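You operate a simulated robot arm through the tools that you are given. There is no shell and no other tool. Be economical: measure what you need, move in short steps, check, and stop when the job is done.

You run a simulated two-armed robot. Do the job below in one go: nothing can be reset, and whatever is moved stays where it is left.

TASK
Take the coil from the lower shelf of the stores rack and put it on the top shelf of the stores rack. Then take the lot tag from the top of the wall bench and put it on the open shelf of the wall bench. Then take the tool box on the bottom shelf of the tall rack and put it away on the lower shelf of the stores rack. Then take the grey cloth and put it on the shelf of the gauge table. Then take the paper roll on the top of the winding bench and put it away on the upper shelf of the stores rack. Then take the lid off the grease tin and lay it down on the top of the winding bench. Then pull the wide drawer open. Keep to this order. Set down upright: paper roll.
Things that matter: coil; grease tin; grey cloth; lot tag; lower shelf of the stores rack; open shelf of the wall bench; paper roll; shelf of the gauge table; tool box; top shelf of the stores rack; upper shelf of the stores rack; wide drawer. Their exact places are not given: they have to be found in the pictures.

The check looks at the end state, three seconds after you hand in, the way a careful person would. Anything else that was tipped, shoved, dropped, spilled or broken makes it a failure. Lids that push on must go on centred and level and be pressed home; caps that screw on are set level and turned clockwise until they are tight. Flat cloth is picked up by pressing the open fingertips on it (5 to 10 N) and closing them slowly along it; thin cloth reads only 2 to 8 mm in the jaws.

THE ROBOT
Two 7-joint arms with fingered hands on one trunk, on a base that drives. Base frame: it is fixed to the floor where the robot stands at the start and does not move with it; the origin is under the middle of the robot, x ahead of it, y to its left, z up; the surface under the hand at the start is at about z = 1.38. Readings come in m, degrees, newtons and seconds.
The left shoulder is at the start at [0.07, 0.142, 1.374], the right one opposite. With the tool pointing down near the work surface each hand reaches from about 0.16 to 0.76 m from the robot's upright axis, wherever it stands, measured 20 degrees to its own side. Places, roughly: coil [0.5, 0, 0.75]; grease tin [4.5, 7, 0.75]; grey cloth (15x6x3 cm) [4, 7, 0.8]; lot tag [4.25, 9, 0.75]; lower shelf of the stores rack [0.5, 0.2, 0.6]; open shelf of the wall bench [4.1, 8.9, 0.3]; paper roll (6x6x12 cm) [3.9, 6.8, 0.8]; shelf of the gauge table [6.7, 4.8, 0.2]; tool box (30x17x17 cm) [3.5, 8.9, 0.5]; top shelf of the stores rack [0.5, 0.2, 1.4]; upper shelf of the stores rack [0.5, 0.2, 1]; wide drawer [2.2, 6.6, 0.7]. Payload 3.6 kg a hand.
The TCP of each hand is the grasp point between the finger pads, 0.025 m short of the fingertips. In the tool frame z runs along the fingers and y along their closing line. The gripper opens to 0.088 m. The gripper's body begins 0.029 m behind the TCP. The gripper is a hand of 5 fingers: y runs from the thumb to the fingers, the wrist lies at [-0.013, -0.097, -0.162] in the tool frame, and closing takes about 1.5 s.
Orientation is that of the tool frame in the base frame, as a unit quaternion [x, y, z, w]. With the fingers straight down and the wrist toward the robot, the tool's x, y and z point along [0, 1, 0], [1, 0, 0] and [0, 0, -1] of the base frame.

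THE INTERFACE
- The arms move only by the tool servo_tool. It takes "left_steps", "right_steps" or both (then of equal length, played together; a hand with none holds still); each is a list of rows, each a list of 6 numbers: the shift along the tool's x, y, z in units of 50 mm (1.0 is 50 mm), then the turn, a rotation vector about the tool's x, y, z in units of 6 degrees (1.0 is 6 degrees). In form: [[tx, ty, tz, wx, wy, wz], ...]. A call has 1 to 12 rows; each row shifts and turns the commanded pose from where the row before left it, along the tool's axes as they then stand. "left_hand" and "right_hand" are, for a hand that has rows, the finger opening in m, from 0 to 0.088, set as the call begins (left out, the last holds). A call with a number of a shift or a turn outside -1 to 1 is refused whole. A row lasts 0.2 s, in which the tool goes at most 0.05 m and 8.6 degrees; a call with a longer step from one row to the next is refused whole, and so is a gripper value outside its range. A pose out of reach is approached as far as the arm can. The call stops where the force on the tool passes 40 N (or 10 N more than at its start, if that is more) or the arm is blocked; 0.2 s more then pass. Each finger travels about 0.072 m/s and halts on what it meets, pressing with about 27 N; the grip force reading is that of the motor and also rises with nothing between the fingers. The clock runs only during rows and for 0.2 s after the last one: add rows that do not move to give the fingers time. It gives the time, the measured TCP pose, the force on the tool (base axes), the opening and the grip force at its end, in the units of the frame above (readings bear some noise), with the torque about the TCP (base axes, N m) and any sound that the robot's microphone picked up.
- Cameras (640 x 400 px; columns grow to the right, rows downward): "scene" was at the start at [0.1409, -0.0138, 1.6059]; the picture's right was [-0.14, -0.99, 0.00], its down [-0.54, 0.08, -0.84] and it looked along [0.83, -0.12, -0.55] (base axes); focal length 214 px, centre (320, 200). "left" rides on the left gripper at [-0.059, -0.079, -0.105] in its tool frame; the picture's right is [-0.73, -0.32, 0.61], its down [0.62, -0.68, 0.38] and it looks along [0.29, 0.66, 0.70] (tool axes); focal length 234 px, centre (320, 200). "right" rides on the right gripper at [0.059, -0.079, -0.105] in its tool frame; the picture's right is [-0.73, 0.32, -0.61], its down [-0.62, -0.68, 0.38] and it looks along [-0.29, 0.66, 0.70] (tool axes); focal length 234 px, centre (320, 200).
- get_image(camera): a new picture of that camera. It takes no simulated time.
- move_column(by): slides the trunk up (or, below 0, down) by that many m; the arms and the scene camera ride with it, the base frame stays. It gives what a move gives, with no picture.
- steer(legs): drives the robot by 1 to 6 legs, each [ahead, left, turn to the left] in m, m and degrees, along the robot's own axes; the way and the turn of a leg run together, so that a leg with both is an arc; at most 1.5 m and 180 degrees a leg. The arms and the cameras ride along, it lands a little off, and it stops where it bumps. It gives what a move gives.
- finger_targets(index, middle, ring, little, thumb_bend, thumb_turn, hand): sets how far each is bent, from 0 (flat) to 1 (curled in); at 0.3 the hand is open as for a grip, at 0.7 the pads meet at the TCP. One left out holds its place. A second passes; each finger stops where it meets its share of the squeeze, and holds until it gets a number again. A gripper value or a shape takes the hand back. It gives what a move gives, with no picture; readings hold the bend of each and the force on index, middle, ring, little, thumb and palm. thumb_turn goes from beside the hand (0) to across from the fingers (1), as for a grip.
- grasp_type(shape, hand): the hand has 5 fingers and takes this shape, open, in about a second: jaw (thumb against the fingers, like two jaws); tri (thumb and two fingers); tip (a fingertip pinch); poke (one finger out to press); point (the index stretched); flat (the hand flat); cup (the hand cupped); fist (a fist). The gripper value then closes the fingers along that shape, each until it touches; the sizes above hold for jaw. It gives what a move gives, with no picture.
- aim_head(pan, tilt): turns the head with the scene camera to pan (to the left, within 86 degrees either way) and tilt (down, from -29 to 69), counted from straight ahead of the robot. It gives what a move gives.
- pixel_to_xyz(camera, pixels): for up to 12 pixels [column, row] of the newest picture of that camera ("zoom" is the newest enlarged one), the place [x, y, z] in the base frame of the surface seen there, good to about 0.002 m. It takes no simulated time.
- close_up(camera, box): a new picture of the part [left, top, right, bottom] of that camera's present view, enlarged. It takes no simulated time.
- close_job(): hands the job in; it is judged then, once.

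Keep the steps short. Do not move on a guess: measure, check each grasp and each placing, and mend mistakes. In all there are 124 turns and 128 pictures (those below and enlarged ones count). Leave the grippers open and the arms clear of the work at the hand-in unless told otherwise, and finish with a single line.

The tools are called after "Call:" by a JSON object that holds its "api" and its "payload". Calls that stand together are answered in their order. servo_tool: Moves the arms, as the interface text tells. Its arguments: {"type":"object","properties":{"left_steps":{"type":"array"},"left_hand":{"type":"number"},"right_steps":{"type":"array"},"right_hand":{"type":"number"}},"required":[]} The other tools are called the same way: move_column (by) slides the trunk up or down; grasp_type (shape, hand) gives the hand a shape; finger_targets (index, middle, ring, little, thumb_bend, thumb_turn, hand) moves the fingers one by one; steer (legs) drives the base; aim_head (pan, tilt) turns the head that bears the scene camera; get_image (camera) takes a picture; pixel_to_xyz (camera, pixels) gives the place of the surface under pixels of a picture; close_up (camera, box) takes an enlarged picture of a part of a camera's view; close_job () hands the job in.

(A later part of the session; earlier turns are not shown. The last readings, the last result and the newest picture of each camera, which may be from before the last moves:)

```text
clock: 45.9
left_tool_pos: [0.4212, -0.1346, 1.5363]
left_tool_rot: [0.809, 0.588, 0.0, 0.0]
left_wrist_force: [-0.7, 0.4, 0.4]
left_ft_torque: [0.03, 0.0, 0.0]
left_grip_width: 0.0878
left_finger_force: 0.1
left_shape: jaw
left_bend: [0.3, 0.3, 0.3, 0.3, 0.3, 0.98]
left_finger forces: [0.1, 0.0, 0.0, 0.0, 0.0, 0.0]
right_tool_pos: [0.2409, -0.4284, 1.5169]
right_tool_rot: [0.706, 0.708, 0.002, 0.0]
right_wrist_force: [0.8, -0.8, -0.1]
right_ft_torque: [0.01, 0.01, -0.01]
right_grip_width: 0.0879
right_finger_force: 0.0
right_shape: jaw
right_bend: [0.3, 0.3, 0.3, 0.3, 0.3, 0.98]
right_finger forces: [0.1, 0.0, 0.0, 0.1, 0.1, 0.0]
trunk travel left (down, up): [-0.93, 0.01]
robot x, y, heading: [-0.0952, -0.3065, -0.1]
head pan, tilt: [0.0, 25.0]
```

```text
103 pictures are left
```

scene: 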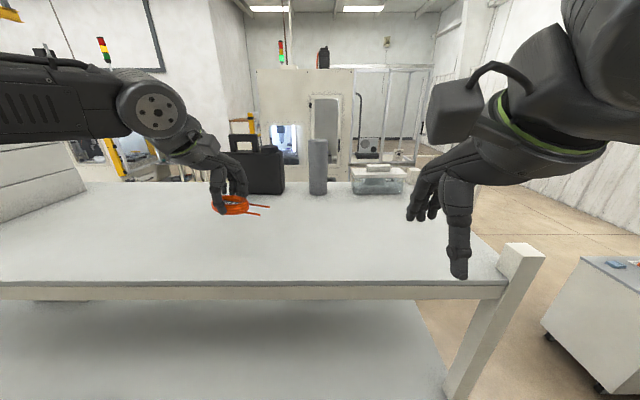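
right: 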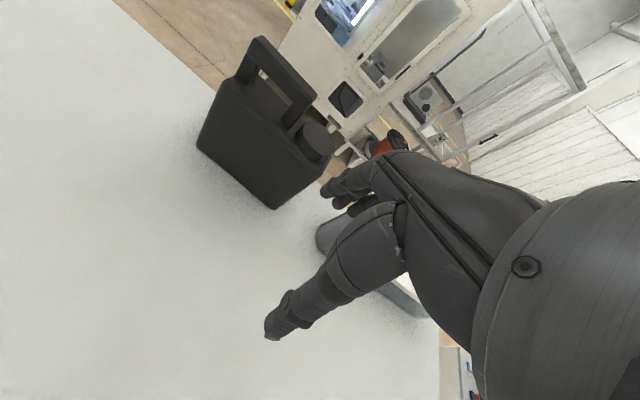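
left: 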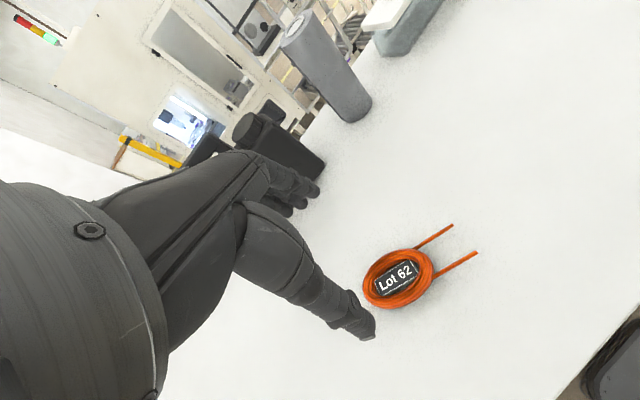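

The coil lies flat on the top shelf. Next I back off, turn left to face +y, and look at the room toward the wall bench.

Call:
{"api": "steer", "payload": {"legs": [[-0.6, 0, 0], [0, 0, 60]]}}

Call:
{"api": "aim_head", "payload": {"pan": 0, "tilt": 15}}

Call:
{"api": "get_image", "payload": {"camera": "scene"}}

```text
clock: 52.0
left_tool_pos: [-0.5986, 0.2324, 1.5346]
left_tool_rot: [0.402, 0.916, -0.001, 0.0]
left_wrist_force: [0.7, -0.1, -0.8]
left_ft_torque: [-0.01, 0.02, -0.03]
left_grip_width: 0.0878
left_finger_force: 0.0
left_shape: jaw
left_bend: [0.3, 0.3, 0.3, 0.3, 0.3, 0.98]
left_finger forces: [0.1, 0.1, 0.1, 0.0, 0.1, 0.1]
right_tool_pos: [-0.4299, -0.0696, 1.5152]
right_tool_rot: [0.253, 0.967, 0.0, -0.001]
right_wrist_force: [-0.2, -0.6, 0.1]
right_ft_torque: [-0.03, 0.01, 0.01]
right_grip_width: 0.0875
right_finger_force: 0.0
right_shape: jaw
right_bend: [0.3, 0.3, 0.3, 0.3, 0.3, 0.98]
right_finger forces: [0.0, 0.1, 0.0, 0.1, 0.0, 0.0]
trunk travel left (down, up): [-0.93, 0.01]
robot x, y, heading: [-0.7058, -0.3053, 60.4]
head pan, tilt: [0.0, 25.0]
```

```text
clock: 52.7
left_tool_pos: [-0.5999, 0.2321, 1.5348]
left_tool_rot: [0.402, 0.916, 0.0, 0.0]
left_wrist_force: [-0.5, 0.7, 0.2]
left_ft_torque: [0.01, 0.04, -0.03]
left_grip_width: 0.0877
left_finger_force: 0.2
left_shape: jaw
left_bend: [0.3, 0.3, 0.3, 0.3, 0.3, 0.98]
left_finger forces: [0.0, 0.0, 0.0, 0.1, 0.0, 0.0]
right_tool_pos: [-0.4321, -0.0714, 1.5167]
right_tool_rot: [0.252, 0.968, 0.0, -0.001]
right_wrist_force: [0.6, -0.3, 1.1]
right_ft_torque: [-0.04, 0.0, 0.02]
right_grip_width: 0.0875
right_finger_force: 0.1
right_shape: jaw
right_bend: [0.3, 0.3, 0.3, 0.3, 0.3, 0.98]
right_finger forces: [0.0, 0.1, 0.0, 0.1, 0.1, 0.0]
trunk travel left (down, up): [-0.93, 0.01]
robot x, y, heading: [-0.7037, -0.3036, 60.8]
head pan, tilt: [0.0, 15.0]
```

```text
102 pictures are left
```

scene: 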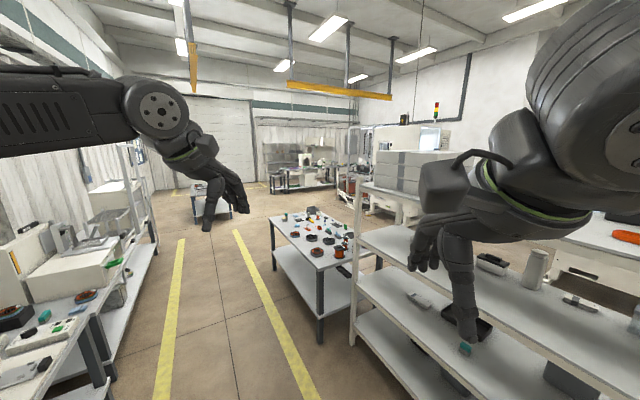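

I see an aisle marked by yellow lines, leading to benches at the far end. I measure the aisle and far furniture.

Call:
{"api": "pixel_to_xyz", "payload": {"camera": "scene", "pixels": [[178, 260], [240, 240], [210, 250], [225, 310], [305, 380], [270, 262], [150, 235], [230, 215], [280, 190], [300, 188], [320, 180], [205, 205]]}}

Call:
{"api": "close_up", "payload": {"camera": "scene", "box": [150, 100, 450, 288]}}

```text
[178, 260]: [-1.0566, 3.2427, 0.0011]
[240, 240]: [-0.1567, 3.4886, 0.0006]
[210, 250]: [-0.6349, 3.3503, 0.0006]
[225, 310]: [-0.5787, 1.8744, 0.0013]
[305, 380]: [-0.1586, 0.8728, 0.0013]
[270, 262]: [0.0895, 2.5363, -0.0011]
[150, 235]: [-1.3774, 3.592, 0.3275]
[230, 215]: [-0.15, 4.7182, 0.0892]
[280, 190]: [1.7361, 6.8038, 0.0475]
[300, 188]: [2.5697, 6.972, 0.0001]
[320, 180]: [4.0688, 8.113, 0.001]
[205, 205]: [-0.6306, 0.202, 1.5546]
```

```text
2.13 times, centred on (300, 194) of scene
```

zoom: 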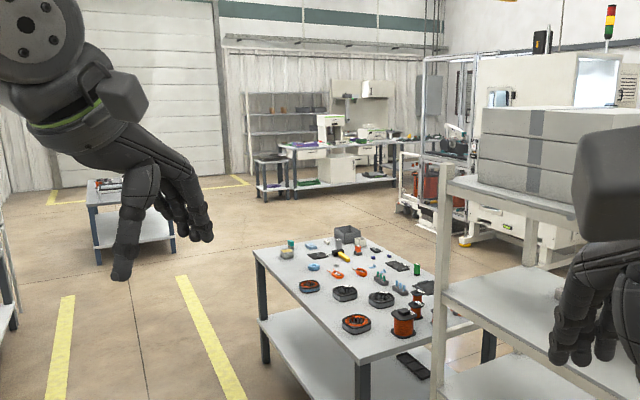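

I measure the furniture in the zoom before driving.

Call:
{"api": "pixel_to_xyz", "payload": {"camera": "zoom", "pixels": [[110, 258], [170, 240], [265, 245], [365, 390], [265, 195], [295, 195], [395, 178], [255, 165], [330, 140], [250, 110], [350, 85], [435, 180]]}}

Call:
{"api": "steer", "payload": {"legs": [[0, 0, 30], [1.4, 0, 0], [1.4, 0, 0], [0.6, 0, 0]]}}

Call:
{"api": "aim_head", "payload": {"pan": -35, "tilt": 12}}

Call:
{"api": "get_image", "payload": {"camera": "scene"}}

```text
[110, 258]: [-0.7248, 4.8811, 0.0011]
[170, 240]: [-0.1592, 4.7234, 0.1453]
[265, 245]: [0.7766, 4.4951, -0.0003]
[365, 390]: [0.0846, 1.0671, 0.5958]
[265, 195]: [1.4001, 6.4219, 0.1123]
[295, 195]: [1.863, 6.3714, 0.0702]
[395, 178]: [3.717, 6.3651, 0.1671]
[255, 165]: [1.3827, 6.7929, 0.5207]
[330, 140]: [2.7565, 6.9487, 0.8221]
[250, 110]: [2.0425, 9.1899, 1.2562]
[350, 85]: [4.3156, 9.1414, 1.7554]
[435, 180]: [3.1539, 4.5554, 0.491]
```

```text
clock: 70.9
left_tool_pos: [-0.8546, 3.6541, 1.535]
left_tool_rot: [0.161, 0.987, 0.001, -0.001]
left_wrist_force: [-0.2, 0.3, 0.4]
left_ft_torque: [0.02, 0.0, -0.01]
left_grip_width: 0.0877
left_finger_force: 0.0
left_shape: jaw
left_bend: [0.3, 0.3, 0.3, 0.3, 0.3, 0.98]
left_finger forces: [0.1, 0.1, 0.1, 0.1, 0.0, 0.0]
right_tool_pos: [-0.5608, 3.4707, 1.5167]
right_tool_rot: [0.004, 1.0, 0.001, -0.001]
right_wrist_force: [0.3, 0.1, -0.1]
right_ft_torque: [0.01, 0.01, -0.02]
right_grip_width: 0.0878
right_finger_force: 0.2
right_shape: jaw
right_bend: [0.3, 0.3, 0.3, 0.3, 0.3, 0.98]
right_finger forces: [0.0, 0.0, 0.0, 0.0, 0.0, 0.0]
trunk travel left (down, up): [-0.93, 0.01]
robot x, y, heading: [-0.6938, 3.1347, 89.5]
head pan, tilt: [0.0, 15.0]
```

```text
clock: 71.9
left_tool_pos: [-0.8536, 3.6564, 1.5336]
left_tool_rot: [0.161, 0.987, 0.0, 0.001]
left_wrist_force: [-0.2, -0.4, -0.4]
left_ft_torque: [-0.03, -0.02, 0.0]
left_grip_width: 0.0874
left_finger_force: 0.2
left_shape: jaw
left_bend: [0.3, 0.3, 0.3, 0.3, 0.3, 0.98]
left_finger forces: [0.1, 0.1, 0.0, 0.0, 0.0, 0.1]
right_tool_pos: [-0.5605, 3.4738, 1.5167]
right_tool_rot: [0.004, 1.0, 0.0, -0.001]
right_wrist_force: [0.0, 1.1, -0.1]
right_ft_torque: [0.02, -0.03, 0.03]
right_grip_width: 0.0879
right_finger_force: 0.2
right_shape: jaw
right_bend: [0.3, 0.3, 0.3, 0.3, 0.3, 0.98]
right_finger forces: [0.0, 0.1, 0.0, 0.0, 0.0, 0.0]
trunk travel left (down, up): [-0.93, 0.01]
robot x, y, heading: [-0.6875, 3.1366, 89.4]
head pan, tilt: [-35.0, 12.0]
```

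```text
100 pictures are left
```

scene: 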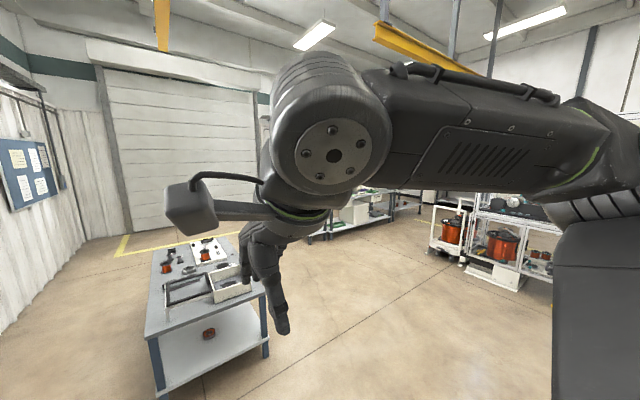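

The right forearm blocks the view and space is open. I lower both hands in free space.

Call:
{"api": "servo_tool", "payload": {"left_steps": [[0, 0, 1, 0, 0, -0.6], [0, 0, 1, 0, 0, -0.6], [0, 0, 1, 0, 0, -0.6], [0, 0, 1, 0, 0, -0.6], [0, 0, 1, 0, 0, -0.6], [0, 0, 1, 0, 0, 0], [0, 0, 1, 0, 0, 0], [0, 0, 1, 0, 0, 0]], "right_steps": [[-0.3, 0, 0.9, 0, 0, 0], [-0.3, 0, 0.9, 0, 0, 0], [-0.3, 0, 0.9, 0, 0, 0], [-0.3, 0, 0.9, 0, 0, 0], [0, 0, 1, 0, 0, 0], [0, 0, 1, 0, 0, 0], [0, 0, 1, 0, 0, 0], [0, 0, 1, 0, 0, 0]]}}

Call:
{"api": "get_image", "payload": {"camera": "scene"}}

```text
clock: 73.7
left_tool_pos: [-0.8545, 3.6583, 1.1353]
left_tool_rot: [0.003, 1.0, 0.0, 0.0]
left_wrist_force: [-0.3, 0.6, -0.7]
left_ft_torque: [-0.01, 0.0, -0.02]
left_grip_width: 0.0878
left_finger_force: 0.0
left_shape: jaw
left_bend: [0.3, 0.3, 0.3, 0.3, 0.3, 0.98]
left_finger forces: [0.0, 0.0, 0.0, 0.1, 0.0, 0.0]
right_tool_pos: [-0.5033, 3.5383, 1.1678]
right_tool_rot: [0.003, 1.0, 0.001, 0.0]
right_wrist_force: [-0.4, 0.0, 0.1]
right_ft_torque: [-0.03, 0.01, 0.0]
right_grip_width: 0.0879
right_finger_force: 0.0
right_shape: jaw
right_bend: [0.3, 0.3, 0.3, 0.3, 0.3, 0.98]
right_finger forces: [0.0, 0.0, 0.0, 0.0, 0.0, 0.0]
right hand out of reach, approached as far as the arm can: row 3, 4, 5, 6
trunk travel left (down, up): [-0.93, 0.01]
robot x, y, heading: [-0.6909, 3.1356, 89.5]
head pan, tilt: [-35.0, 12.0]
```

```text
99 pictures are left
```

scene: 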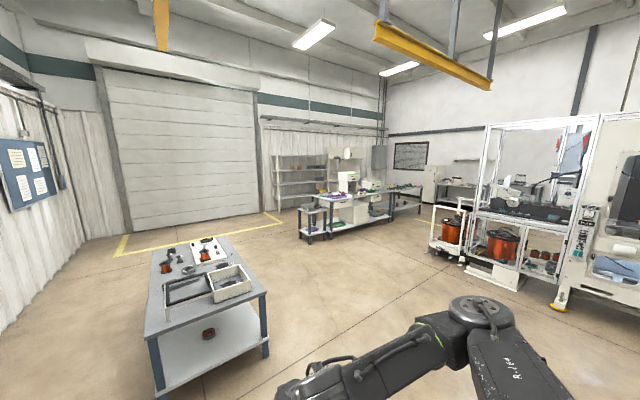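

Space is clear. I drive to about (0.65, 8.0), beyond the left end of the winding bench, and turn right to face along +x.

Call:
{"api": "steer", "payload": {"legs": [[0.5, -1.34, 0], [1.45, 0, 0], [1.45, 0, 0], [1.4, 0, 0], [0, 0, -90]]}}

Call:
{"api": "aim_head", "payload": {"pan": 0, "tilt": 12}}

Call:
{"api": "get_image", "payload": {"camera": "scene"}}

```text
clock: 105.1
left_tool_pos: [1.206, 8.1314, 1.1356]
left_tool_rot: [0.716, 0.698, 0.001, 0.0]
left_wrist_force: [0.4, -0.8, 1.0]
left_ft_torque: [0.0, -0.01, 0.04]
left_grip_width: 0.0878
left_finger_force: 0.1
left_shape: jaw
left_bend: [0.3, 0.3, 0.3, 0.3, 0.3, 0.98]
left_finger forces: [0.0, 0.1, 0.0, 0.0, 0.1, 0.1]
right_tool_pos: [1.0819, 7.7811, 1.1675]
right_tool_rot: [0.716, 0.698, 0.001, -0.001]
right_wrist_force: [-0.5, 0.4, -0.7]
right_ft_torque: [0.01, 0.0, 0.01]
right_grip_width: 0.0879
right_finger_force: 0.1
right_shape: jaw
right_bend: [0.3, 0.3, 0.3, 0.3, 0.3, 0.98]
right_finger forces: [0.1, 0.0, 0.0, 0.0, 0.1, 0.0]
trunk travel left (down, up): [-0.93, 0.01]
robot x, y, heading: [0.6808, 7.9699, -1.6]
head pan, tilt: [-35.0, 12.0]
```

```text
clock: 106.1
left_tool_pos: [1.2064, 8.1299, 1.1361]
left_tool_rot: [0.716, 0.698, 0.0, 0.0]
left_wrist_force: [0.1, -0.1, -0.6]
left_ft_torque: [-0.01, 0.0, -0.01]
left_grip_width: 0.0878
left_finger_force: 0.0
left_shape: jaw
left_bend: [0.3, 0.3, 0.3, 0.3, 0.3, 0.98]
left_finger forces: [0.0, 0.1, 0.0, 0.1, 0.1, 0.0]
right_tool_pos: [1.0813, 7.7806, 1.1681]
right_tool_rot: [0.715, 0.699, 0.001, 0.0]
right_wrist_force: [0.5, 0.4, 0.9]
right_ft_torque: [0.0, -0.01, 0.01]
right_grip_width: 0.0878
right_finger_force: 0.0
right_shape: jaw
right_bend: [0.3, 0.3, 0.3, 0.3, 0.3, 0.98]
right_finger forces: [0.0, 0.1, 0.0, 0.1, 0.0, 0.0]
trunk travel left (down, up): [-0.93, 0.01]
robot x, y, heading: [0.6809, 7.974, -1.5]
head pan, tilt: [0.0, 12.0]
```

```text
98 pictures are left
```

scene: 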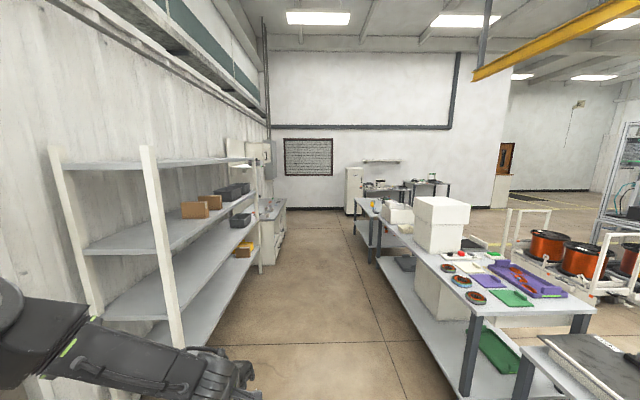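

I'm at the corridor between the tall rack (left) and the winding bench (right). I measure the edges.

Call:
{"api": "pixel_to_xyz", "payload": {"camera": "scene", "pixels": [[180, 340], [259, 270], [265, 200], [280, 205], [243, 252], [205, 205], [460, 380], [383, 262], [310, 260], [480, 310], [400, 240], [275, 262]]}}

Call:
{"api": "close_up", "payload": {"camera": "scene", "box": [180, 140, 340, 290]}}

```text
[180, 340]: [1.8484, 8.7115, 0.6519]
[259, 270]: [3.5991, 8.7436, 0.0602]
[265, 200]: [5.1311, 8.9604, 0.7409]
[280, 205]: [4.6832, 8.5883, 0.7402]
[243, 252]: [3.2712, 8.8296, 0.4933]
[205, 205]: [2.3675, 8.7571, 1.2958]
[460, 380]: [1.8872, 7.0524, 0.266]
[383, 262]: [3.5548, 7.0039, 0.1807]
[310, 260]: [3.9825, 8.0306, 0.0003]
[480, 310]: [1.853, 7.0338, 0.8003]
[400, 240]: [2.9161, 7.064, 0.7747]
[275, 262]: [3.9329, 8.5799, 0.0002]
```

```text
2.67 times, centred on (260, 215) of scene
```

zoom: 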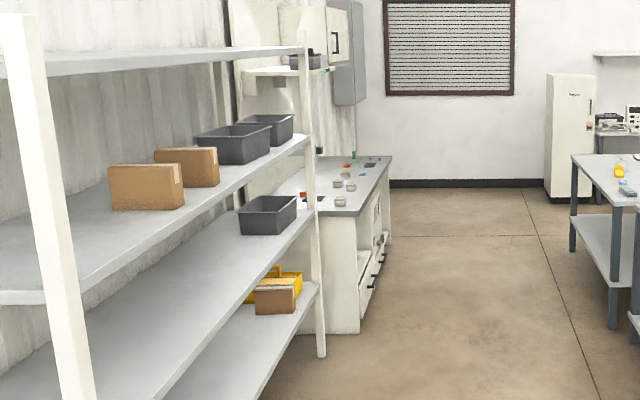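

The corridor is about 1.5 m wide (winding bench back y ≈ 7.06, wall bench front y ≈ 8.58). I drive to (4.2, 7.75) and face the wall bench.

Call:
{"api": "steer", "payload": {"legs": [[0, 0, 1.5], [1.2, -0.1, 0], [1.2, -0.1, 0], [1.1, 0, 0], [0, 0, 90]]}}

Call:
{"api": "aim_head", "payload": {"pan": 0, "tilt": 35}}

Call:
{"api": "get_image", "payload": {"camera": "scene"}}

```text
clock: 127.3
left_tool_pos: [4.0524, 8.2142, 1.1367]
left_tool_rot: [0.036, 0.999, 0.0, 0.0]
left_wrist_force: [0.3, -0.9, 1.0]
left_ft_torque: [0.0, 0.03, 0.01]
left_grip_width: 0.0879
left_finger_force: 0.1
left_shape: jaw
left_bend: [0.3, 0.3, 0.3, 0.3, 0.3, 0.98]
left_finger forces: [0.0, 0.1, 0.0, 0.0, 0.1, 0.0]
right_tool_pos: [4.3945, 8.0726, 1.1685]
right_tool_rot: [0.036, 0.999, 0.0, -0.001]
right_wrist_force: [0.0, -0.4, -0.2]
right_ft_torque: [-0.01, 0.0, -0.02]
right_grip_width: 0.0882
right_finger_force: 0.1
right_shape: jaw
right_bend: [0.3, 0.3, 0.3, 0.3, 0.3, 0.98]
right_finger forces: [0.1, 0.0, 0.0, 0.1, 0.0, 0.0]
trunk travel left (down, up): [-0.93, 0.01]
robot x, y, heading: [4.186, 7.6783, 85.9]
head pan, tilt: [0.0, 12.0]
```

```text
clock: 128.2
left_tool_pos: [4.0512, 8.2152, 1.136]
left_tool_rot: [0.035, 0.999, 0.0, 0.0]
left_wrist_force: [0.1, -0.1, 0.3]
left_ft_torque: [-0.01, -0.01, -0.01]
left_grip_width: 0.0878
left_finger_force: 0.0
left_shape: jaw
left_bend: [0.3, 0.3, 0.3, 0.3, 0.3, 0.98]
left_finger forces: [0.1, 0.0, 0.1, 0.1, 0.1, 0.0]
right_tool_pos: [4.3947, 8.0725, 1.1691]
right_tool_rot: [0.036, 0.999, 0.0, -0.001]
right_wrist_force: [0.7, 0.8, 0.2]
right_ft_torque: [-0.03, 0.01, -0.03]
right_grip_width: 0.0876
right_finger_force: 0.1
right_shape: jaw
right_bend: [0.3, 0.3, 0.3, 0.3, 0.3, 0.98]
right_finger forces: [0.0, 0.0, 0.0, 0.1, 0.0, 0.0]
trunk travel left (down, up): [-0.93, 0.01]
robot x, y, heading: [4.188, 7.6805, 86.0]
head pan, tilt: [0.0, 35.0]
```

```text
96 pictures are left
```

scene: 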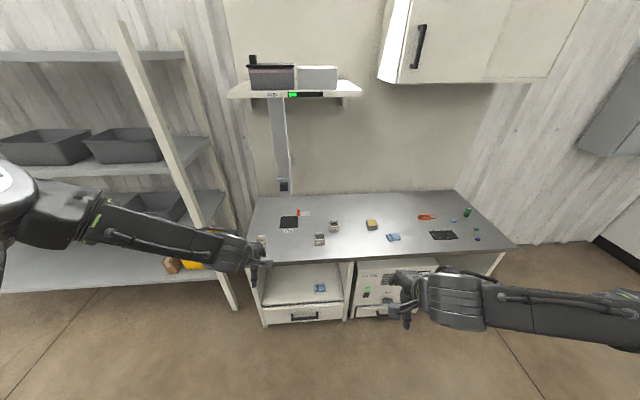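

I see the bench top with small parts, and the open shelf lower left with a blue item. I zoom in to find the lot tag.

Call:
{"api": "close_up", "payload": {"camera": "scene", "box": [240, 180, 400, 280]}}

Call:
{"api": "pixel_to_xyz", "payload": {"camera": "zoom", "pixels": [[195, 160], [265, 118], [315, 180], [375, 180], [525, 175], [90, 240], [80, 350], [330, 345], [320, 435], [250, 130]]}}

Call:
{"api": "close_up", "payload": {"camera": "scene", "box": [240, 240, 400, 340]}}

```text
4.00 times, centred on (320, 230) of scene
```

zoom: 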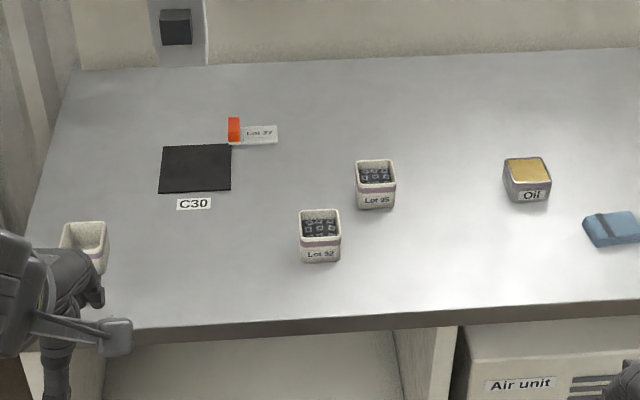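

```text
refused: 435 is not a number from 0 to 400
```

```text
4.00 times, centred on (320, 290) of scene
```

zoom: 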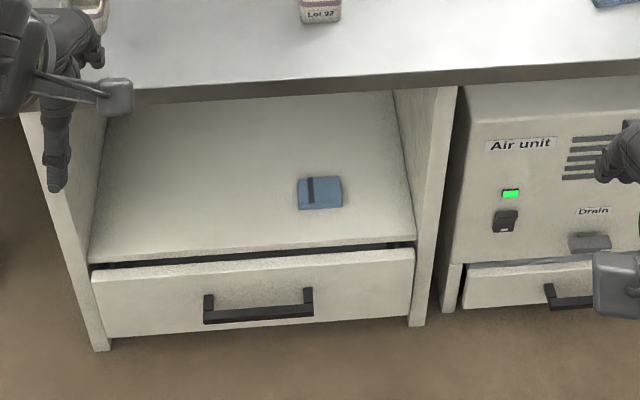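

The "Lot 27" piece at scene pixel about (302,213) looks like the tag. I zoom and measure it.

Call:
{"api": "pixel_to_xyz", "payload": {"camera": "zoom", "pixels": [[320, 193], [110, 240], [400, 240], [120, 130], [390, 130], [250, 330], [250, 95], [90, 310], [430, 310], [260, 120]]}}

Call:
{"api": "close_up", "payload": {"camera": "scene", "box": [280, 200, 328, 230]}}

Call:
{"api": "pixel_to_xyz", "payload": {"camera": "zoom", "pixels": [[236, 115], [243, 170], [300, 180], [375, 155], [360, 185], [300, 155], [225, 180], [400, 120], [220, 150], [255, 130]]}}

```text
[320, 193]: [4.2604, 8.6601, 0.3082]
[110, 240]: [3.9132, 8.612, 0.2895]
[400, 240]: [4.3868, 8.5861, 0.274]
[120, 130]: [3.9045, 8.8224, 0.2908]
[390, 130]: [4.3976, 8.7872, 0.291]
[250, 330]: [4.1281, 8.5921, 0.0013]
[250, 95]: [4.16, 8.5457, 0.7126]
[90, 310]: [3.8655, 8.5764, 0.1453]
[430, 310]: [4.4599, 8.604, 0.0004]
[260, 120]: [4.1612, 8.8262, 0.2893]
```

```text
13.33 times, centred on (304, 215) of scene
```

zoom: 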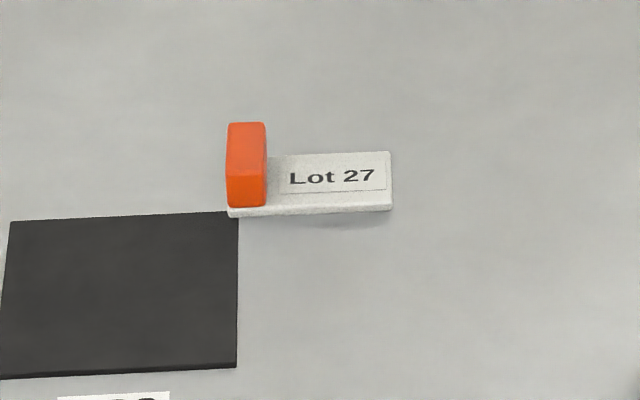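

```text
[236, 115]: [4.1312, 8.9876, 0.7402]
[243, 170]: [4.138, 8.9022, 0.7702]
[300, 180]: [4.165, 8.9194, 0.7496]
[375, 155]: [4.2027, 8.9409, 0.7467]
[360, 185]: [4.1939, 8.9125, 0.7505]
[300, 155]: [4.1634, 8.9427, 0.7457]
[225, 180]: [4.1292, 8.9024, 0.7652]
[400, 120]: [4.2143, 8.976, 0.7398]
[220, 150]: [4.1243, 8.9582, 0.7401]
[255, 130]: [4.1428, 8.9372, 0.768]
```

The tag is a base plate (x 4.13–4.205, y 8.905–8.943, top 0.749) with an orange tab at x ≈ 4.137 (top 0.77). I lower the trunk 0.28, square up and drive in.

Call:
{"api": "move_column", "payload": {"by": -0.28}}

Call:
{"api": "steer", "payload": {"legs": [[0, 0, 4], [0, -0.14, 0], [0.58, 0, 0]]}}

Call:
{"api": "aim_head", "payload": {"pan": 10, "tilt": 45}}

Call:
{"api": "get_image", "payload": {"camera": "scene"}}

Call:
{"api": "get_image", "payload": {"camera": "left"}}

```text
clock: 131.0
left_tool_pos: [4.0514, 8.2149, 0.8561]
left_tool_rot: [0.036, 0.999, 0.0, 0.0]
left_wrist_force: [0.2, 0.0, 0.1]
left_ft_torque: [-0.03, -0.03, 0.02]
left_grip_width: 0.0879
left_finger_force: 0.1
left_shape: jaw
left_bend: [0.3, 0.3, 0.3, 0.3, 0.3, 0.98]
left_finger forces: [0.0, 0.0, 0.1, 0.1, 0.0, 0.0]
right_tool_pos: [4.3941, 8.0735, 0.8882]
right_tool_rot: [0.036, 0.999, 0.0, -0.001]
right_wrist_force: [0.6, -0.2, 0.5]
right_ft_torque: [-0.02, 0.01, -0.02]
right_grip_width: 0.0878
right_finger_force: 0.1
right_shape: jaw
right_bend: [0.3, 0.3, 0.3, 0.3, 0.3, 0.98]
right_finger forces: [0.0, 0.0, 0.0, 0.1, 0.0, 0.0]
trunk travel left (down, up): [-0.65, 0.29]
robot x, y, heading: [4.1843, 7.6805, 85.9]
head pan, tilt: [0.0, 35.0]
```

```text
clock: 135.7
left_tool_pos: [4.155, 8.7891, 0.8559]
left_tool_rot: [0.002, 1.0, 0.0, -0.001]
left_wrist_force: [-0.6, -0.5, -0.3]
left_ft_torque: [0.02, -0.04, 0.01]
left_grip_width: 0.0878
left_finger_force: 0.0
left_shape: jaw
left_bend: [0.3, 0.3, 0.3, 0.3, 0.3, 0.98]
left_finger forces: [0.0, 0.0, 0.0, 0.0, 0.0, 0.1]
right_tool_pos: [4.5067, 8.672, 0.888]
right_tool_rot: [0.001, 1.0, 0.0, -0.002]
right_wrist_force: [-0.3, 0.5, 0.4]
right_ft_torque: [-0.01, -0.01, 0.01]
right_grip_width: 0.0877
right_finger_force: 0.1
right_shape: jaw
right_bend: [0.3, 0.3, 0.3, 0.3, 0.3, 0.98]
right_finger forces: [0.0, 0.0, 0.1, 0.0, 0.1, 0.0]
trunk travel left (down, up): [-0.65, 0.29]
robot x, y, heading: [4.3294, 8.2664, 89.7]
head pan, tilt: [0.0, 35.0]
```

```text
clock: 136.4
left_tool_pos: [4.1567, 8.7891, 0.8564]
left_tool_rot: [0.003, 1.0, 0.0, 0.0]
left_wrist_force: [0.4, -0.7, -0.3]
left_ft_torque: [-0.01, 0.03, 0.0]
left_grip_width: 0.0876
left_finger_force: 0.0
left_shape: jaw
left_bend: [0.3, 0.3, 0.3, 0.3, 0.3, 0.98]
left_finger forces: [0.0, 0.0, 0.0, 0.0, 0.0, 0.0]
right_tool_pos: [4.5075, 8.6714, 0.8878]
right_tool_rot: [0.001, 1.0, 0.0, -0.001]
right_wrist_force: [0.5, -0.5, 0.0]
right_ft_torque: [0.0, -0.01, -0.03]
right_grip_width: 0.088
right_finger_force: 0.1
right_shape: jaw
right_bend: [0.3, 0.3, 0.3, 0.3, 0.3, 0.98]
right_finger forces: [0.0, 0.0, 0.0, 0.0, 0.1, 0.0]
trunk travel left (down, up): [-0.65, 0.29]
robot x, y, heading: [4.3233, 8.2694, 89.9]
head pan, tilt: [10.0, 45.0]
```

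```text
92 pictures are left
```

scene: 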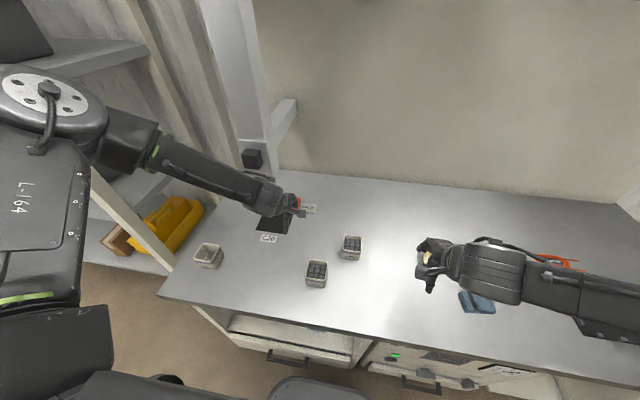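

```text
91 pictures are left
```

left: 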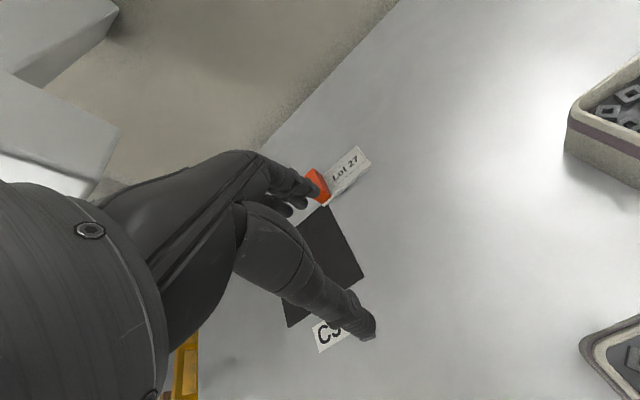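

I remeasure the tag from the left camera.

Call:
{"api": "pixel_to_xyz", "payload": {"camera": "left", "pixels": [[313, 180], [318, 195], [322, 180], [345, 168], [366, 158], [358, 148], [328, 195], [340, 190]]}}

Call:
{"api": "servo_tool", "payload": {"left_steps": [[0.3, 0.9, 0, 0, 0, 0], [0, 0.8, 0, 0, 0, 0], [0, 0.8, 0, 0, 0, 0]]}}

Call:
{"api": "get_image", "payload": {"camera": "left"}}

```text
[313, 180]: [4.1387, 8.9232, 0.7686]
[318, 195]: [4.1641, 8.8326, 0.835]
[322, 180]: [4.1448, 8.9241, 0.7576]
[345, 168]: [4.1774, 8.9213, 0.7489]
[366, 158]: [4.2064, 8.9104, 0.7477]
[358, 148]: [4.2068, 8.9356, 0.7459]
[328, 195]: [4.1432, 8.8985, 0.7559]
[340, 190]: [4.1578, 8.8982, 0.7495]
```

```text
clock: 137.0
left_tool_pos: [4.1497, 8.8526, 0.8602]
left_tool_rot: [0.012, 1.0, -0.003, 0.003]
left_wrist_force: [14.0, -6.2, 4.7]
left_ft_torque: [0.5, 1.68, 0.62]
left_grip_width: 0.0876
left_finger_force: 0.1
left_shape: jaw
left_bend: [0.3, 0.3, 0.3, 0.3, 0.3, 0.98]
left_finger forces: [0.0, 0.1, 0.0, 0.0, 0.1, 0.1]
left hand out of reach, approached as far as the arm can: row 2
right_tool_pos: [4.5098, 8.6703, 0.889]
right_tool_rot: [0.0, 1.0, 0.001, -0.002]
right_wrist_force: [-0.2, 0.5, 0.5]
right_ft_torque: [0.0, -0.05, 0.01]
right_grip_width: 0.0879
right_finger_force: 0.0
right_shape: jaw
right_bend: [0.3, 0.3, 0.3, 0.3, 0.3, 0.98]
right_finger forces: [0.0, 0.0, 0.1, 0.0, 0.1, 0.0]
trunk travel left (down, up): [-0.65, 0.29]
robot x, y, heading: [4.3236, 8.2658, 89.6]
head pan, tilt: [10.0, 45.0]
stopped in row 2 (left hand): the force on the tool passed its limit at 76 N (the readings are from after the stop); the commanded pose is now the measured one
```

```text
90 pictures are left
```

left: 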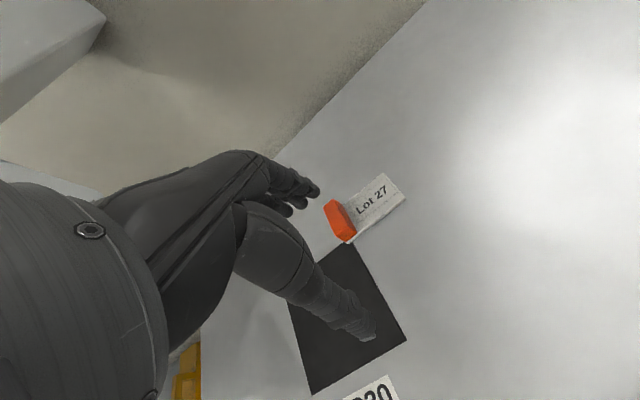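

The left forearm bumped (probably the post or rack upright at the left). I back away, measure the posts, and switch to the right hand.

Call:
{"api": "pixel_to_xyz", "payload": {"camera": "scene", "pixels": [[245, 100], [262, 100], [100, 190], [160, 270], [285, 110], [120, 130]]}}

Call:
{"api": "steer", "payload": {"legs": [[-0.35, 0, 0]]}}

Call:
{"api": "servo_tool", "payload": {"left_steps": [[0, -0.9, 0, 0, 0, 0], [0, -0.9, 0, 0, 0, 0], [0, -0.9, 0, 0, 0, 0], [0, -0.9, 0, 0, 0, 0], [0, -0.9, 0, 0, 0, 0]]}}

Call:
{"api": "get_image", "payload": {"camera": "scene"}}

```text
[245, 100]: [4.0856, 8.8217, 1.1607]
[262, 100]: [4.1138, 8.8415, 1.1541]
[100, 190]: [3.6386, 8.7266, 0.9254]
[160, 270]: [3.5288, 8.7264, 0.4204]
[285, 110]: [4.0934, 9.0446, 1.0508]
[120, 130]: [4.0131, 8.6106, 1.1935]
```

```text
clock: 139.3
left_tool_pos: [4.1476, 8.507, 0.8587]
left_tool_rot: [0.016, 1.0, -0.003, 0.004]
left_wrist_force: [0.2, 1.0, -0.3]
left_ft_torque: [-0.04, 0.02, -0.02]
left_grip_width: 0.0877
left_finger_force: 0.1
left_shape: jaw
left_bend: [0.3, 0.3, 0.3, 0.3, 0.3, 0.98]
left_finger forces: [0.0, 0.1, 0.0, 0.0, 0.0, 0.0]
right_tool_pos: [4.5082, 8.3209, 0.8884]
right_tool_rot: [0.006, 1.0, 0.001, -0.001]
right_wrist_force: [0.4, -1.0, 0.1]
right_ft_torque: [0.01, 0.0, 0.01]
right_grip_width: 0.0878
right_finger_force: 0.1
right_shape: jaw
right_bend: [0.3, 0.3, 0.3, 0.3, 0.3, 0.98]
right_finger forces: [0.1, 0.0, 0.0, 0.0, 0.1, 0.0]
trunk travel left (down, up): [-0.65, 0.29]
robot x, y, heading: [4.3209, 7.9233, 89.3]
head pan, tilt: [10.0, 45.0]
```

```text
clock: 140.5
left_tool_pos: [4.1414, 8.3056, 0.8468]
left_tool_rot: [0.015, 1.0, -0.004, 0.005]
left_wrist_force: [-0.3, 0.4, -0.7]
left_ft_torque: [0.0, 0.01, 0.01]
left_grip_width: 0.0879
left_finger_force: 0.1
left_shape: jaw
left_bend: [0.3, 0.3, 0.3, 0.3, 0.3, 0.98]
left_finger forces: [0.0, 0.0, 0.0, 0.0, 0.1, 0.0]
left hand out of reach, approached as far as the arm can: row 5
right_tool_pos: [4.5072, 8.3227, 0.888]
right_tool_rot: [0.006, 1.0, 0.0, -0.001]
right_wrist_force: [0.5, 0.0, 0.1]
right_ft_torque: [-0.02, -0.04, -0.01]
right_grip_width: 0.0877
right_finger_force: 0.0
right_shape: jaw
right_bend: [0.3, 0.3, 0.3, 0.3, 0.3, 0.98]
right_finger forces: [0.1, 0.0, 0.0, 0.0, 0.0, 0.0]
trunk travel left (down, up): [-0.65, 0.29]
robot x, y, heading: [4.319, 7.9196, 89.1]
head pan, tilt: [10.0, 45.0]
```

```text
89 pictures are left
```

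scene: 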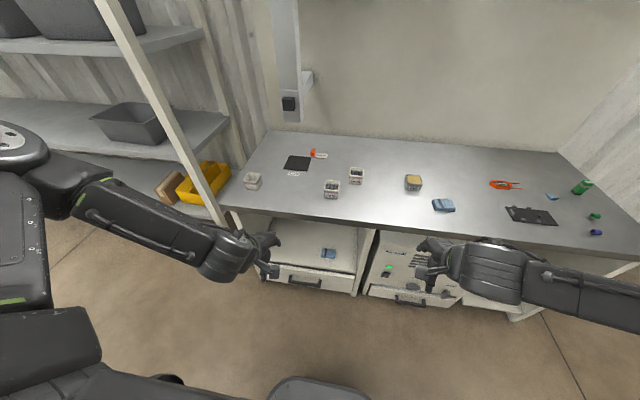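

A post with a switch hangs down close above the tag. I measure its lower end.

Call:
{"api": "pixel_to_xyz", "payload": {"camera": "scene", "pixels": [[290, 103], [288, 118], [305, 115], [275, 60], [295, 60], [310, 78], [317, 154], [200, 180]]}}

Call:
{"api": "close_up", "payload": {"camera": "scene", "box": [220, 30, 380, 190]}}

```text
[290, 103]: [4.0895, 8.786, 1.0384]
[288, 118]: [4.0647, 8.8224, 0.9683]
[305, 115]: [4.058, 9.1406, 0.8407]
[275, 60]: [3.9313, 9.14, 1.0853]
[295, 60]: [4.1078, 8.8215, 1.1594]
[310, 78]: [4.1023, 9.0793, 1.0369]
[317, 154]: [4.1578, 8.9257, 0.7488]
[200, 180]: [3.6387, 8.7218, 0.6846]
```

```text
2.50 times, centred on (300, 110) of scene
```

zoom: 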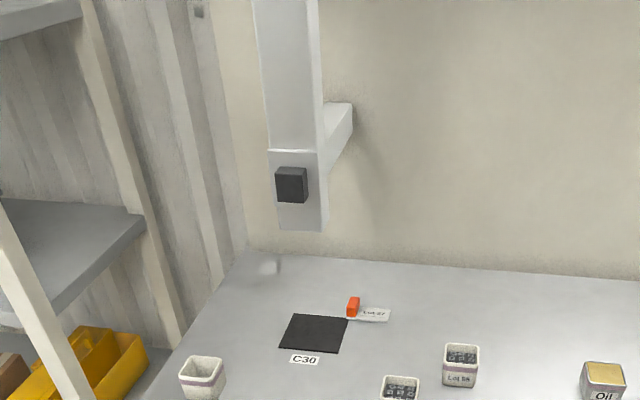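

The post's lower end is at z ≈ 0.965, x 4.06–4.11; the left wrist hit it. I'll use the right hand, coming in low from the right. First I lift the left hand 0.1 m, then shift left 0.24 and ahead 0.35.

Call:
{"api": "servo_tool", "payload": {"left_steps": [[0, 0, -1, 0, 0, 0], [0, 0, -1, 0, 0, 0]]}}

Call:
{"api": "steer", "payload": {"legs": [[0, 0.24, 1], [0.35, 0, 0]]}}

Call:
{"api": "get_image", "payload": {"camera": "scene"}}

Call:
{"api": "get_image", "payload": {"camera": "right"}}

```text
clock: 141.1
left_tool_pos: [4.1402, 8.3276, 0.9454]
left_tool_rot: [0.016, 1.0, -0.005, 0.005]
left_wrist_force: [0.5, -0.2, -1.0]
left_ft_torque: [0.02, 0.02, 0.03]
left_grip_width: 0.0878
left_finger_force: 0.0
left_shape: jaw
left_bend: [0.3, 0.3, 0.3, 0.3, 0.3, 0.98]
left_finger forces: [0.1, 0.0, 0.1, 0.0, 0.0, 0.0]
left hand out of reach, approached as far as the arm can: row 1, 2
right_tool_pos: [4.5085, 8.3215, 0.8879]
right_tool_rot: [0.006, 1.0, 0.0, -0.001]
right_wrist_force: [-0.2, 0.6, -0.1]
right_ft_torque: [-0.02, 0.04, -0.01]
right_grip_width: 0.088
right_finger_force: 0.0
right_shape: jaw
right_bend: [0.3, 0.3, 0.3, 0.3, 0.3, 0.98]
right_finger forces: [0.0, 0.0, 0.0, 0.0, 0.1, 0.0]
trunk travel left (down, up): [-0.65, 0.29]
robot x, y, heading: [4.3189, 7.9247, 89.4]
head pan, tilt: [10.0, 45.0]
```

```text
clock: 144.7
left_tool_pos: [3.8925, 8.6604, 0.9443]
left_tool_rot: [0.007, 1.0, -0.006, 0.004]
left_wrist_force: [-0.1, -0.1, -0.2]
left_ft_torque: [-0.01, 0.03, -0.01]
left_grip_width: 0.0881
left_finger_force: 0.0
left_shape: jaw
left_bend: [0.3, 0.3, 0.3, 0.3, 0.3, 0.98]
left_finger forces: [0.0, 0.0, 0.0, 0.1, 0.0, 0.0]
right_tool_pos: [4.263, 8.6596, 0.8858]
right_tool_rot: [-0.003, 1.0, -0.001, -0.001]
right_wrist_force: [-0.5, 0.5, -0.4]
right_ft_torque: [0.0, -0.01, -0.04]
right_grip_width: 0.088
right_finger_force: 0.0
right_shape: jaw
right_bend: [0.3, 0.3, 0.3, 0.3, 0.3, 0.98]
right_finger forces: [0.0, 0.1, 0.0, 0.1, 0.0, 0.0]
trunk travel left (down, up): [-0.65, 0.29]
robot x, y, heading: [4.0828, 8.2516, 90.0]
head pan, tilt: [10.0, 45.0]
stopped in leg 2: the robot was blocked; the commanded pose is now the measured one
```

```text
87 pictures are left
```

scene: 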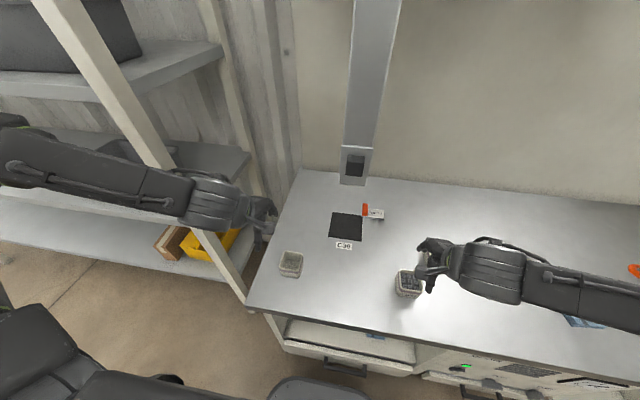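

```text
86 pictures are left
```

right: 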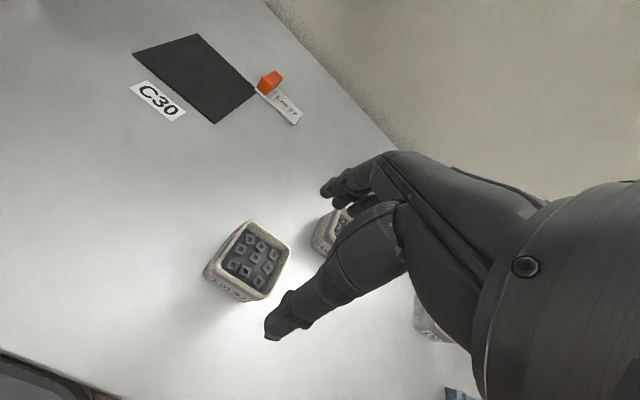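

The robot was stopped (likely the left elbow at the rack upright), so I back off 2 cm. I measure tag and boxes from the right camera.

Call:
{"api": "pixel_to_xyz", "payload": {"camera": "right", "pixels": [[268, 78], [275, 82], [282, 105], [298, 118], [262, 92], [325, 228], [240, 228], [255, 225], [340, 215], [282, 245]]}}

Call:
{"api": "steer", "payload": {"legs": [[-0.02, 0, 0]]}}

Call:
{"api": "close_up", "payload": {"camera": "scene", "box": [0, 60, 320, 260]}}

```text
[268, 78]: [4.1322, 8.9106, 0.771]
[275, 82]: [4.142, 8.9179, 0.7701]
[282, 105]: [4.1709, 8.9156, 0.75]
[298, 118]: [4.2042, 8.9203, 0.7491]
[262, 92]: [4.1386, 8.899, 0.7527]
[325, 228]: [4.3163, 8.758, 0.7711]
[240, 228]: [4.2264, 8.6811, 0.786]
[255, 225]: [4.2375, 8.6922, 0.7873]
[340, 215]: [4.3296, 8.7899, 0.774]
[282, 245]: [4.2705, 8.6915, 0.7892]
```

```text
clock: 145.5
left_tool_pos: [3.8945, 8.6403, 0.9438]
left_tool_rot: [0.007, 1.0, -0.006, 0.005]
left_wrist_force: [-1.2, 0.0, -0.5]
left_ft_torque: [0.0, 0.0, 0.02]
left_grip_width: 0.0879
left_finger_force: 0.1
left_shape: jaw
left_bend: [0.3, 0.3, 0.3, 0.3, 0.3, 0.98]
left_finger forces: [0.0, 0.0, 0.0, 0.0, 0.0, 0.1]
right_tool_pos: [4.2613, 8.6403, 0.8889]
right_tool_rot: [-0.002, 1.0, 0.0, -0.001]
right_wrist_force: [-0.5, 0.2, 0.4]
right_ft_torque: [-0.03, 0.0, -0.02]
right_grip_width: 0.0881
right_finger_force: 0.1
right_shape: jaw
right_bend: [0.3, 0.3, 0.3, 0.3, 0.3, 0.98]
right_finger forces: [0.1, 0.0, 0.0, 0.0, 0.0, 0.0]
trunk travel left (down, up): [-0.65, 0.29]
robot x, y, heading: [4.0855, 8.2354, 90.3]
head pan, tilt: [10.0, 45.0]
```

```text
2.00 times, centred on (160, 160) of scene
```

zoom: 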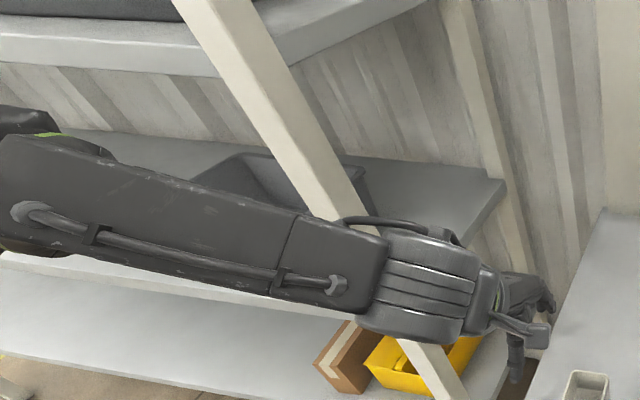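

I move the right hand to about (4.20, 8.80), lower it to z ≈ 0.80 there, and look.

Call:
{"api": "servo_tool", "payload": {"right_steps": [[0.4, 0.85, 0, 0, 0, 0], [0.4, 0.85, 0, 0, 0, 0], [0.4, 0.85, 0, 0, 0, 0], [0, 0.6, 0, 0, 0, 0], [0, 0, 0.8, 0, 0, 0], [0, 0, 0.8, 0, 0, 0]]}}

Call:
{"api": "get_image", "payload": {"camera": "scene"}}

Call:
{"api": "get_image", "payload": {"camera": "right"}}

```text
clock: 146.9
left_tool_pos: [3.8936, 8.6404, 0.9455]
left_tool_rot: [0.007, 1.0, -0.006, 0.005]
left_wrist_force: [-0.8, 0.6, -0.5]
left_ft_torque: [-0.01, 0.0, -0.01]
left_grip_width: 0.0877
left_finger_force: 0.1
left_shape: jaw
left_bend: [0.3, 0.3, 0.3, 0.3, 0.3, 0.98]
left_finger forces: [0.0, 0.1, 0.1, 0.1, 0.0, 0.0]
right_tool_pos: [4.202, 8.798, 0.807]
right_tool_rot: [-0.002, 1.0, 0.0, -0.001]
right_wrist_force: [0.4, -0.1, 0.5]
right_ft_torque: [-0.01, -0.03, 0.04]
right_grip_width: 0.0877
right_finger_force: 0.0
right_shape: jaw
right_bend: [0.3, 0.3, 0.3, 0.3, 0.3, 0.98]
right_finger forces: [0.0, 0.0, 0.1, 0.0, 0.1, 0.0]
trunk travel left (down, up): [-0.65, 0.29]
robot x, y, heading: [4.0845, 8.2352, 90.2]
head pan, tilt: [10.0, 45.0]
```

```text
84 pictures are left
```

scene: 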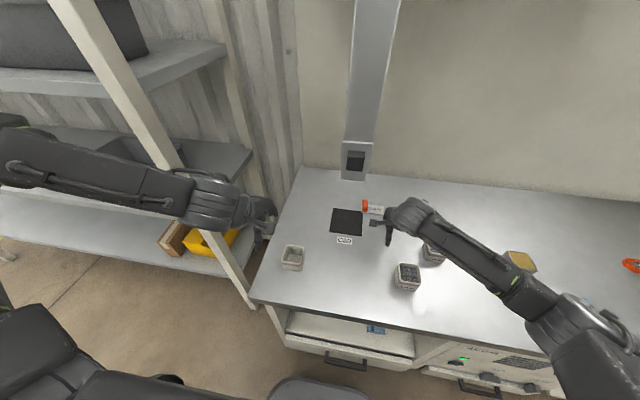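

```text
83 pictures are left
```

right: 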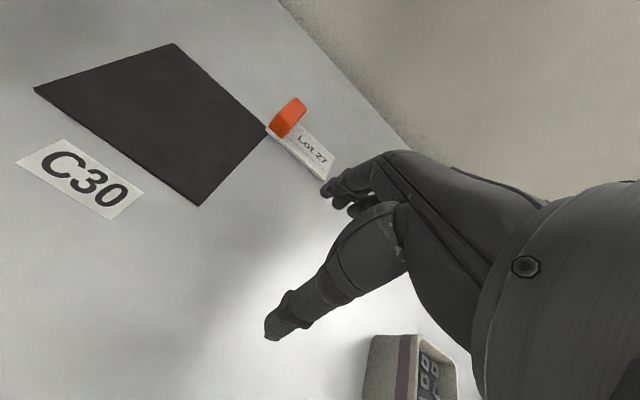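

The tips are at z ≈ 0.78, just above the tab. I move to (4.155, 8.921) and check.

Call:
{"api": "servo_tool", "payload": {"right_steps": [[0.32, 0.82, 0, 0, 0, 0], [0.31, 0.82, 0, 0, 0, 0], [0.31, 0.82, 0, 0, 0, 0], [0, 0, 0, 0, 0, 0]]}}

Call:
{"api": "get_image", "payload": {"camera": "right"}}

```text
clock: 147.9
left_tool_pos: [3.8938, 8.6395, 0.9457]
left_tool_rot: [0.007, 1.0, -0.004, 0.004]
left_wrist_force: [0.8, 0.3, -0.1]
left_ft_torque: [-0.04, -0.01, 0.01]
left_grip_width: 0.0881
left_finger_force: 0.2
left_shape: jaw
left_bend: [0.3, 0.3, 0.3, 0.3, 0.3, 0.98]
left_finger forces: [0.0, 0.0, 0.0, 0.0, 0.0, 0.0]
right_tool_pos: [4.1526, 8.9186, 0.8103]
right_tool_rot: [-0.003, 1.0, 0.001, -0.001]
right_wrist_force: [-0.1, 0.2, 0.6]
right_ft_torque: [0.03, 0.03, -0.03]
right_grip_width: 0.088
right_finger_force: 0.0
right_shape: jaw
right_bend: [0.3, 0.3, 0.3, 0.3, 0.3, 0.98]
right_finger forces: [0.1, 0.0, 0.0, 0.1, 0.1, 0.0]
trunk travel left (down, up): [-0.65, 0.29]
robot x, y, heading: [4.0846, 8.2362, 90.2]
head pan, tilt: [10.0, 45.0]
```

```text
82 pictures are left
```

right: 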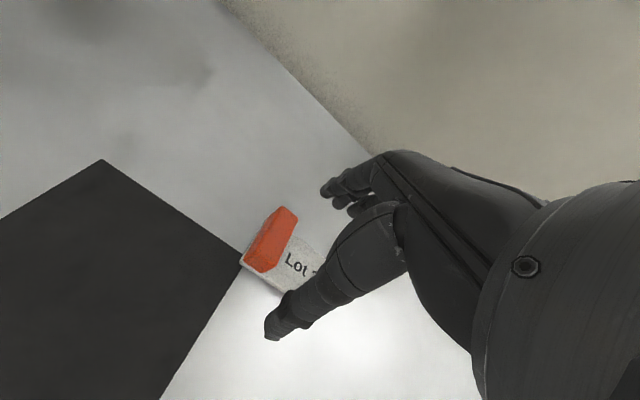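

Well lined up: the thumb is in front and fingers behind the tag. I lower 40 mm and close.

Call:
{"api": "servo_tool", "payload": {"right_steps": [[0, 0, 0.4, 0, 0, 0], [0, 0, 0.3, 0, 0, 0], [0, 0, 0.1, 0, 0, 0], [0, 0, 0, 0, 0, 0]]}}

Call:
{"api": "servo_tool", "payload": {"right_steps": [[0, 0, 0, 0, 0, 0], [0, 0, 0, 0, 0, 0], [0, 0, 0, 0, 0, 0], [0, 0, 0, 0, 0, 0], [0, 0, 0, 0, 0, 0], [0, 0, 0, 0, 0, 0], [0, 0, 0, 0, 0, 0], [0, 0, 0, 0, 0, 0]], "right_hand": 0.015}}

Call:
{"api": "get_image", "payload": {"camera": "right"}}

```text
clock: 148.9
left_tool_pos: [3.8946, 8.6392, 0.9447]
left_tool_rot: [0.006, 1.0, -0.006, 0.004]
left_wrist_force: [1.1, 0.5, 0.1]
left_ft_torque: [-0.02, -0.03, -0.01]
left_grip_width: 0.0881
left_finger_force: 0.1
left_shape: jaw
left_bend: [0.3, 0.3, 0.3, 0.3, 0.3, 0.98]
left_finger forces: [0.0, 0.0, 0.1, 0.1, 0.1, 0.0]
right_tool_pos: [4.15, 8.9185, 0.7686]
right_tool_rot: [-0.003, 1.0, 0.001, -0.001]
right_wrist_force: [0.1, 0.3, 0.0]
right_ft_torque: [-0.01, 0.01, -0.02]
right_grip_width: 0.0879
right_finger_force: 0.1
right_shape: jaw
right_bend: [0.3, 0.3, 0.3, 0.3, 0.3, 0.98]
right_finger forces: [0.0, 0.0, 0.1, 0.0, 0.0, 0.0]
trunk travel left (down, up): [-0.65, 0.29]
robot x, y, heading: [4.0847, 8.2359, 90.3]
head pan, tilt: [10.0, 45.0]
```

```text
clock: 150.7
left_tool_pos: [3.8928, 8.638, 0.9447]
left_tool_rot: [0.007, 1.0, -0.005, 0.004]
left_wrist_force: [-0.4, -0.1, -0.6]
left_ft_torque: [0.0, 0.0, 0.0]
left_grip_width: 0.0877
left_finger_force: 0.0
left_shape: jaw
left_bend: [0.3, 0.3, 0.3, 0.3, 0.3, 0.98]
left_finger forces: [0.0, 0.0, 0.0, 0.0, 0.1, 0.0]
right_tool_pos: [4.1499, 8.9182, 0.77]
right_tool_rot: [-0.002, 1.0, 0.002, -0.001]
right_wrist_force: [0.6, -0.3, 7.8]
right_ft_torque: [0.19, -0.02, -0.01]
right_grip_width: 0.0393
right_finger_force: 27.0
right_shape: jaw
right_bend: [0.75, 0.47, 0.54, 0.48, 0.71, 1.0]
right_finger forces: [17.4, 12.4, 0.0, 0.0, 23.6, 0.0]
trunk travel left (down, up): [-0.65, 0.29]
robot x, y, heading: [4.0815, 8.2316, 89.8]
head pan, tilt: [10.0, 45.0]
```

```text
81 pictures are left
```

right: 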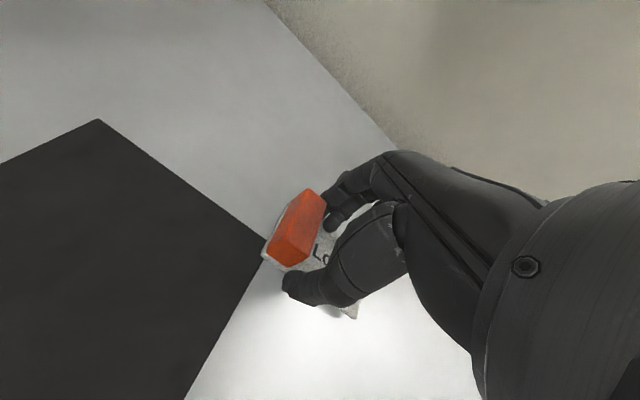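

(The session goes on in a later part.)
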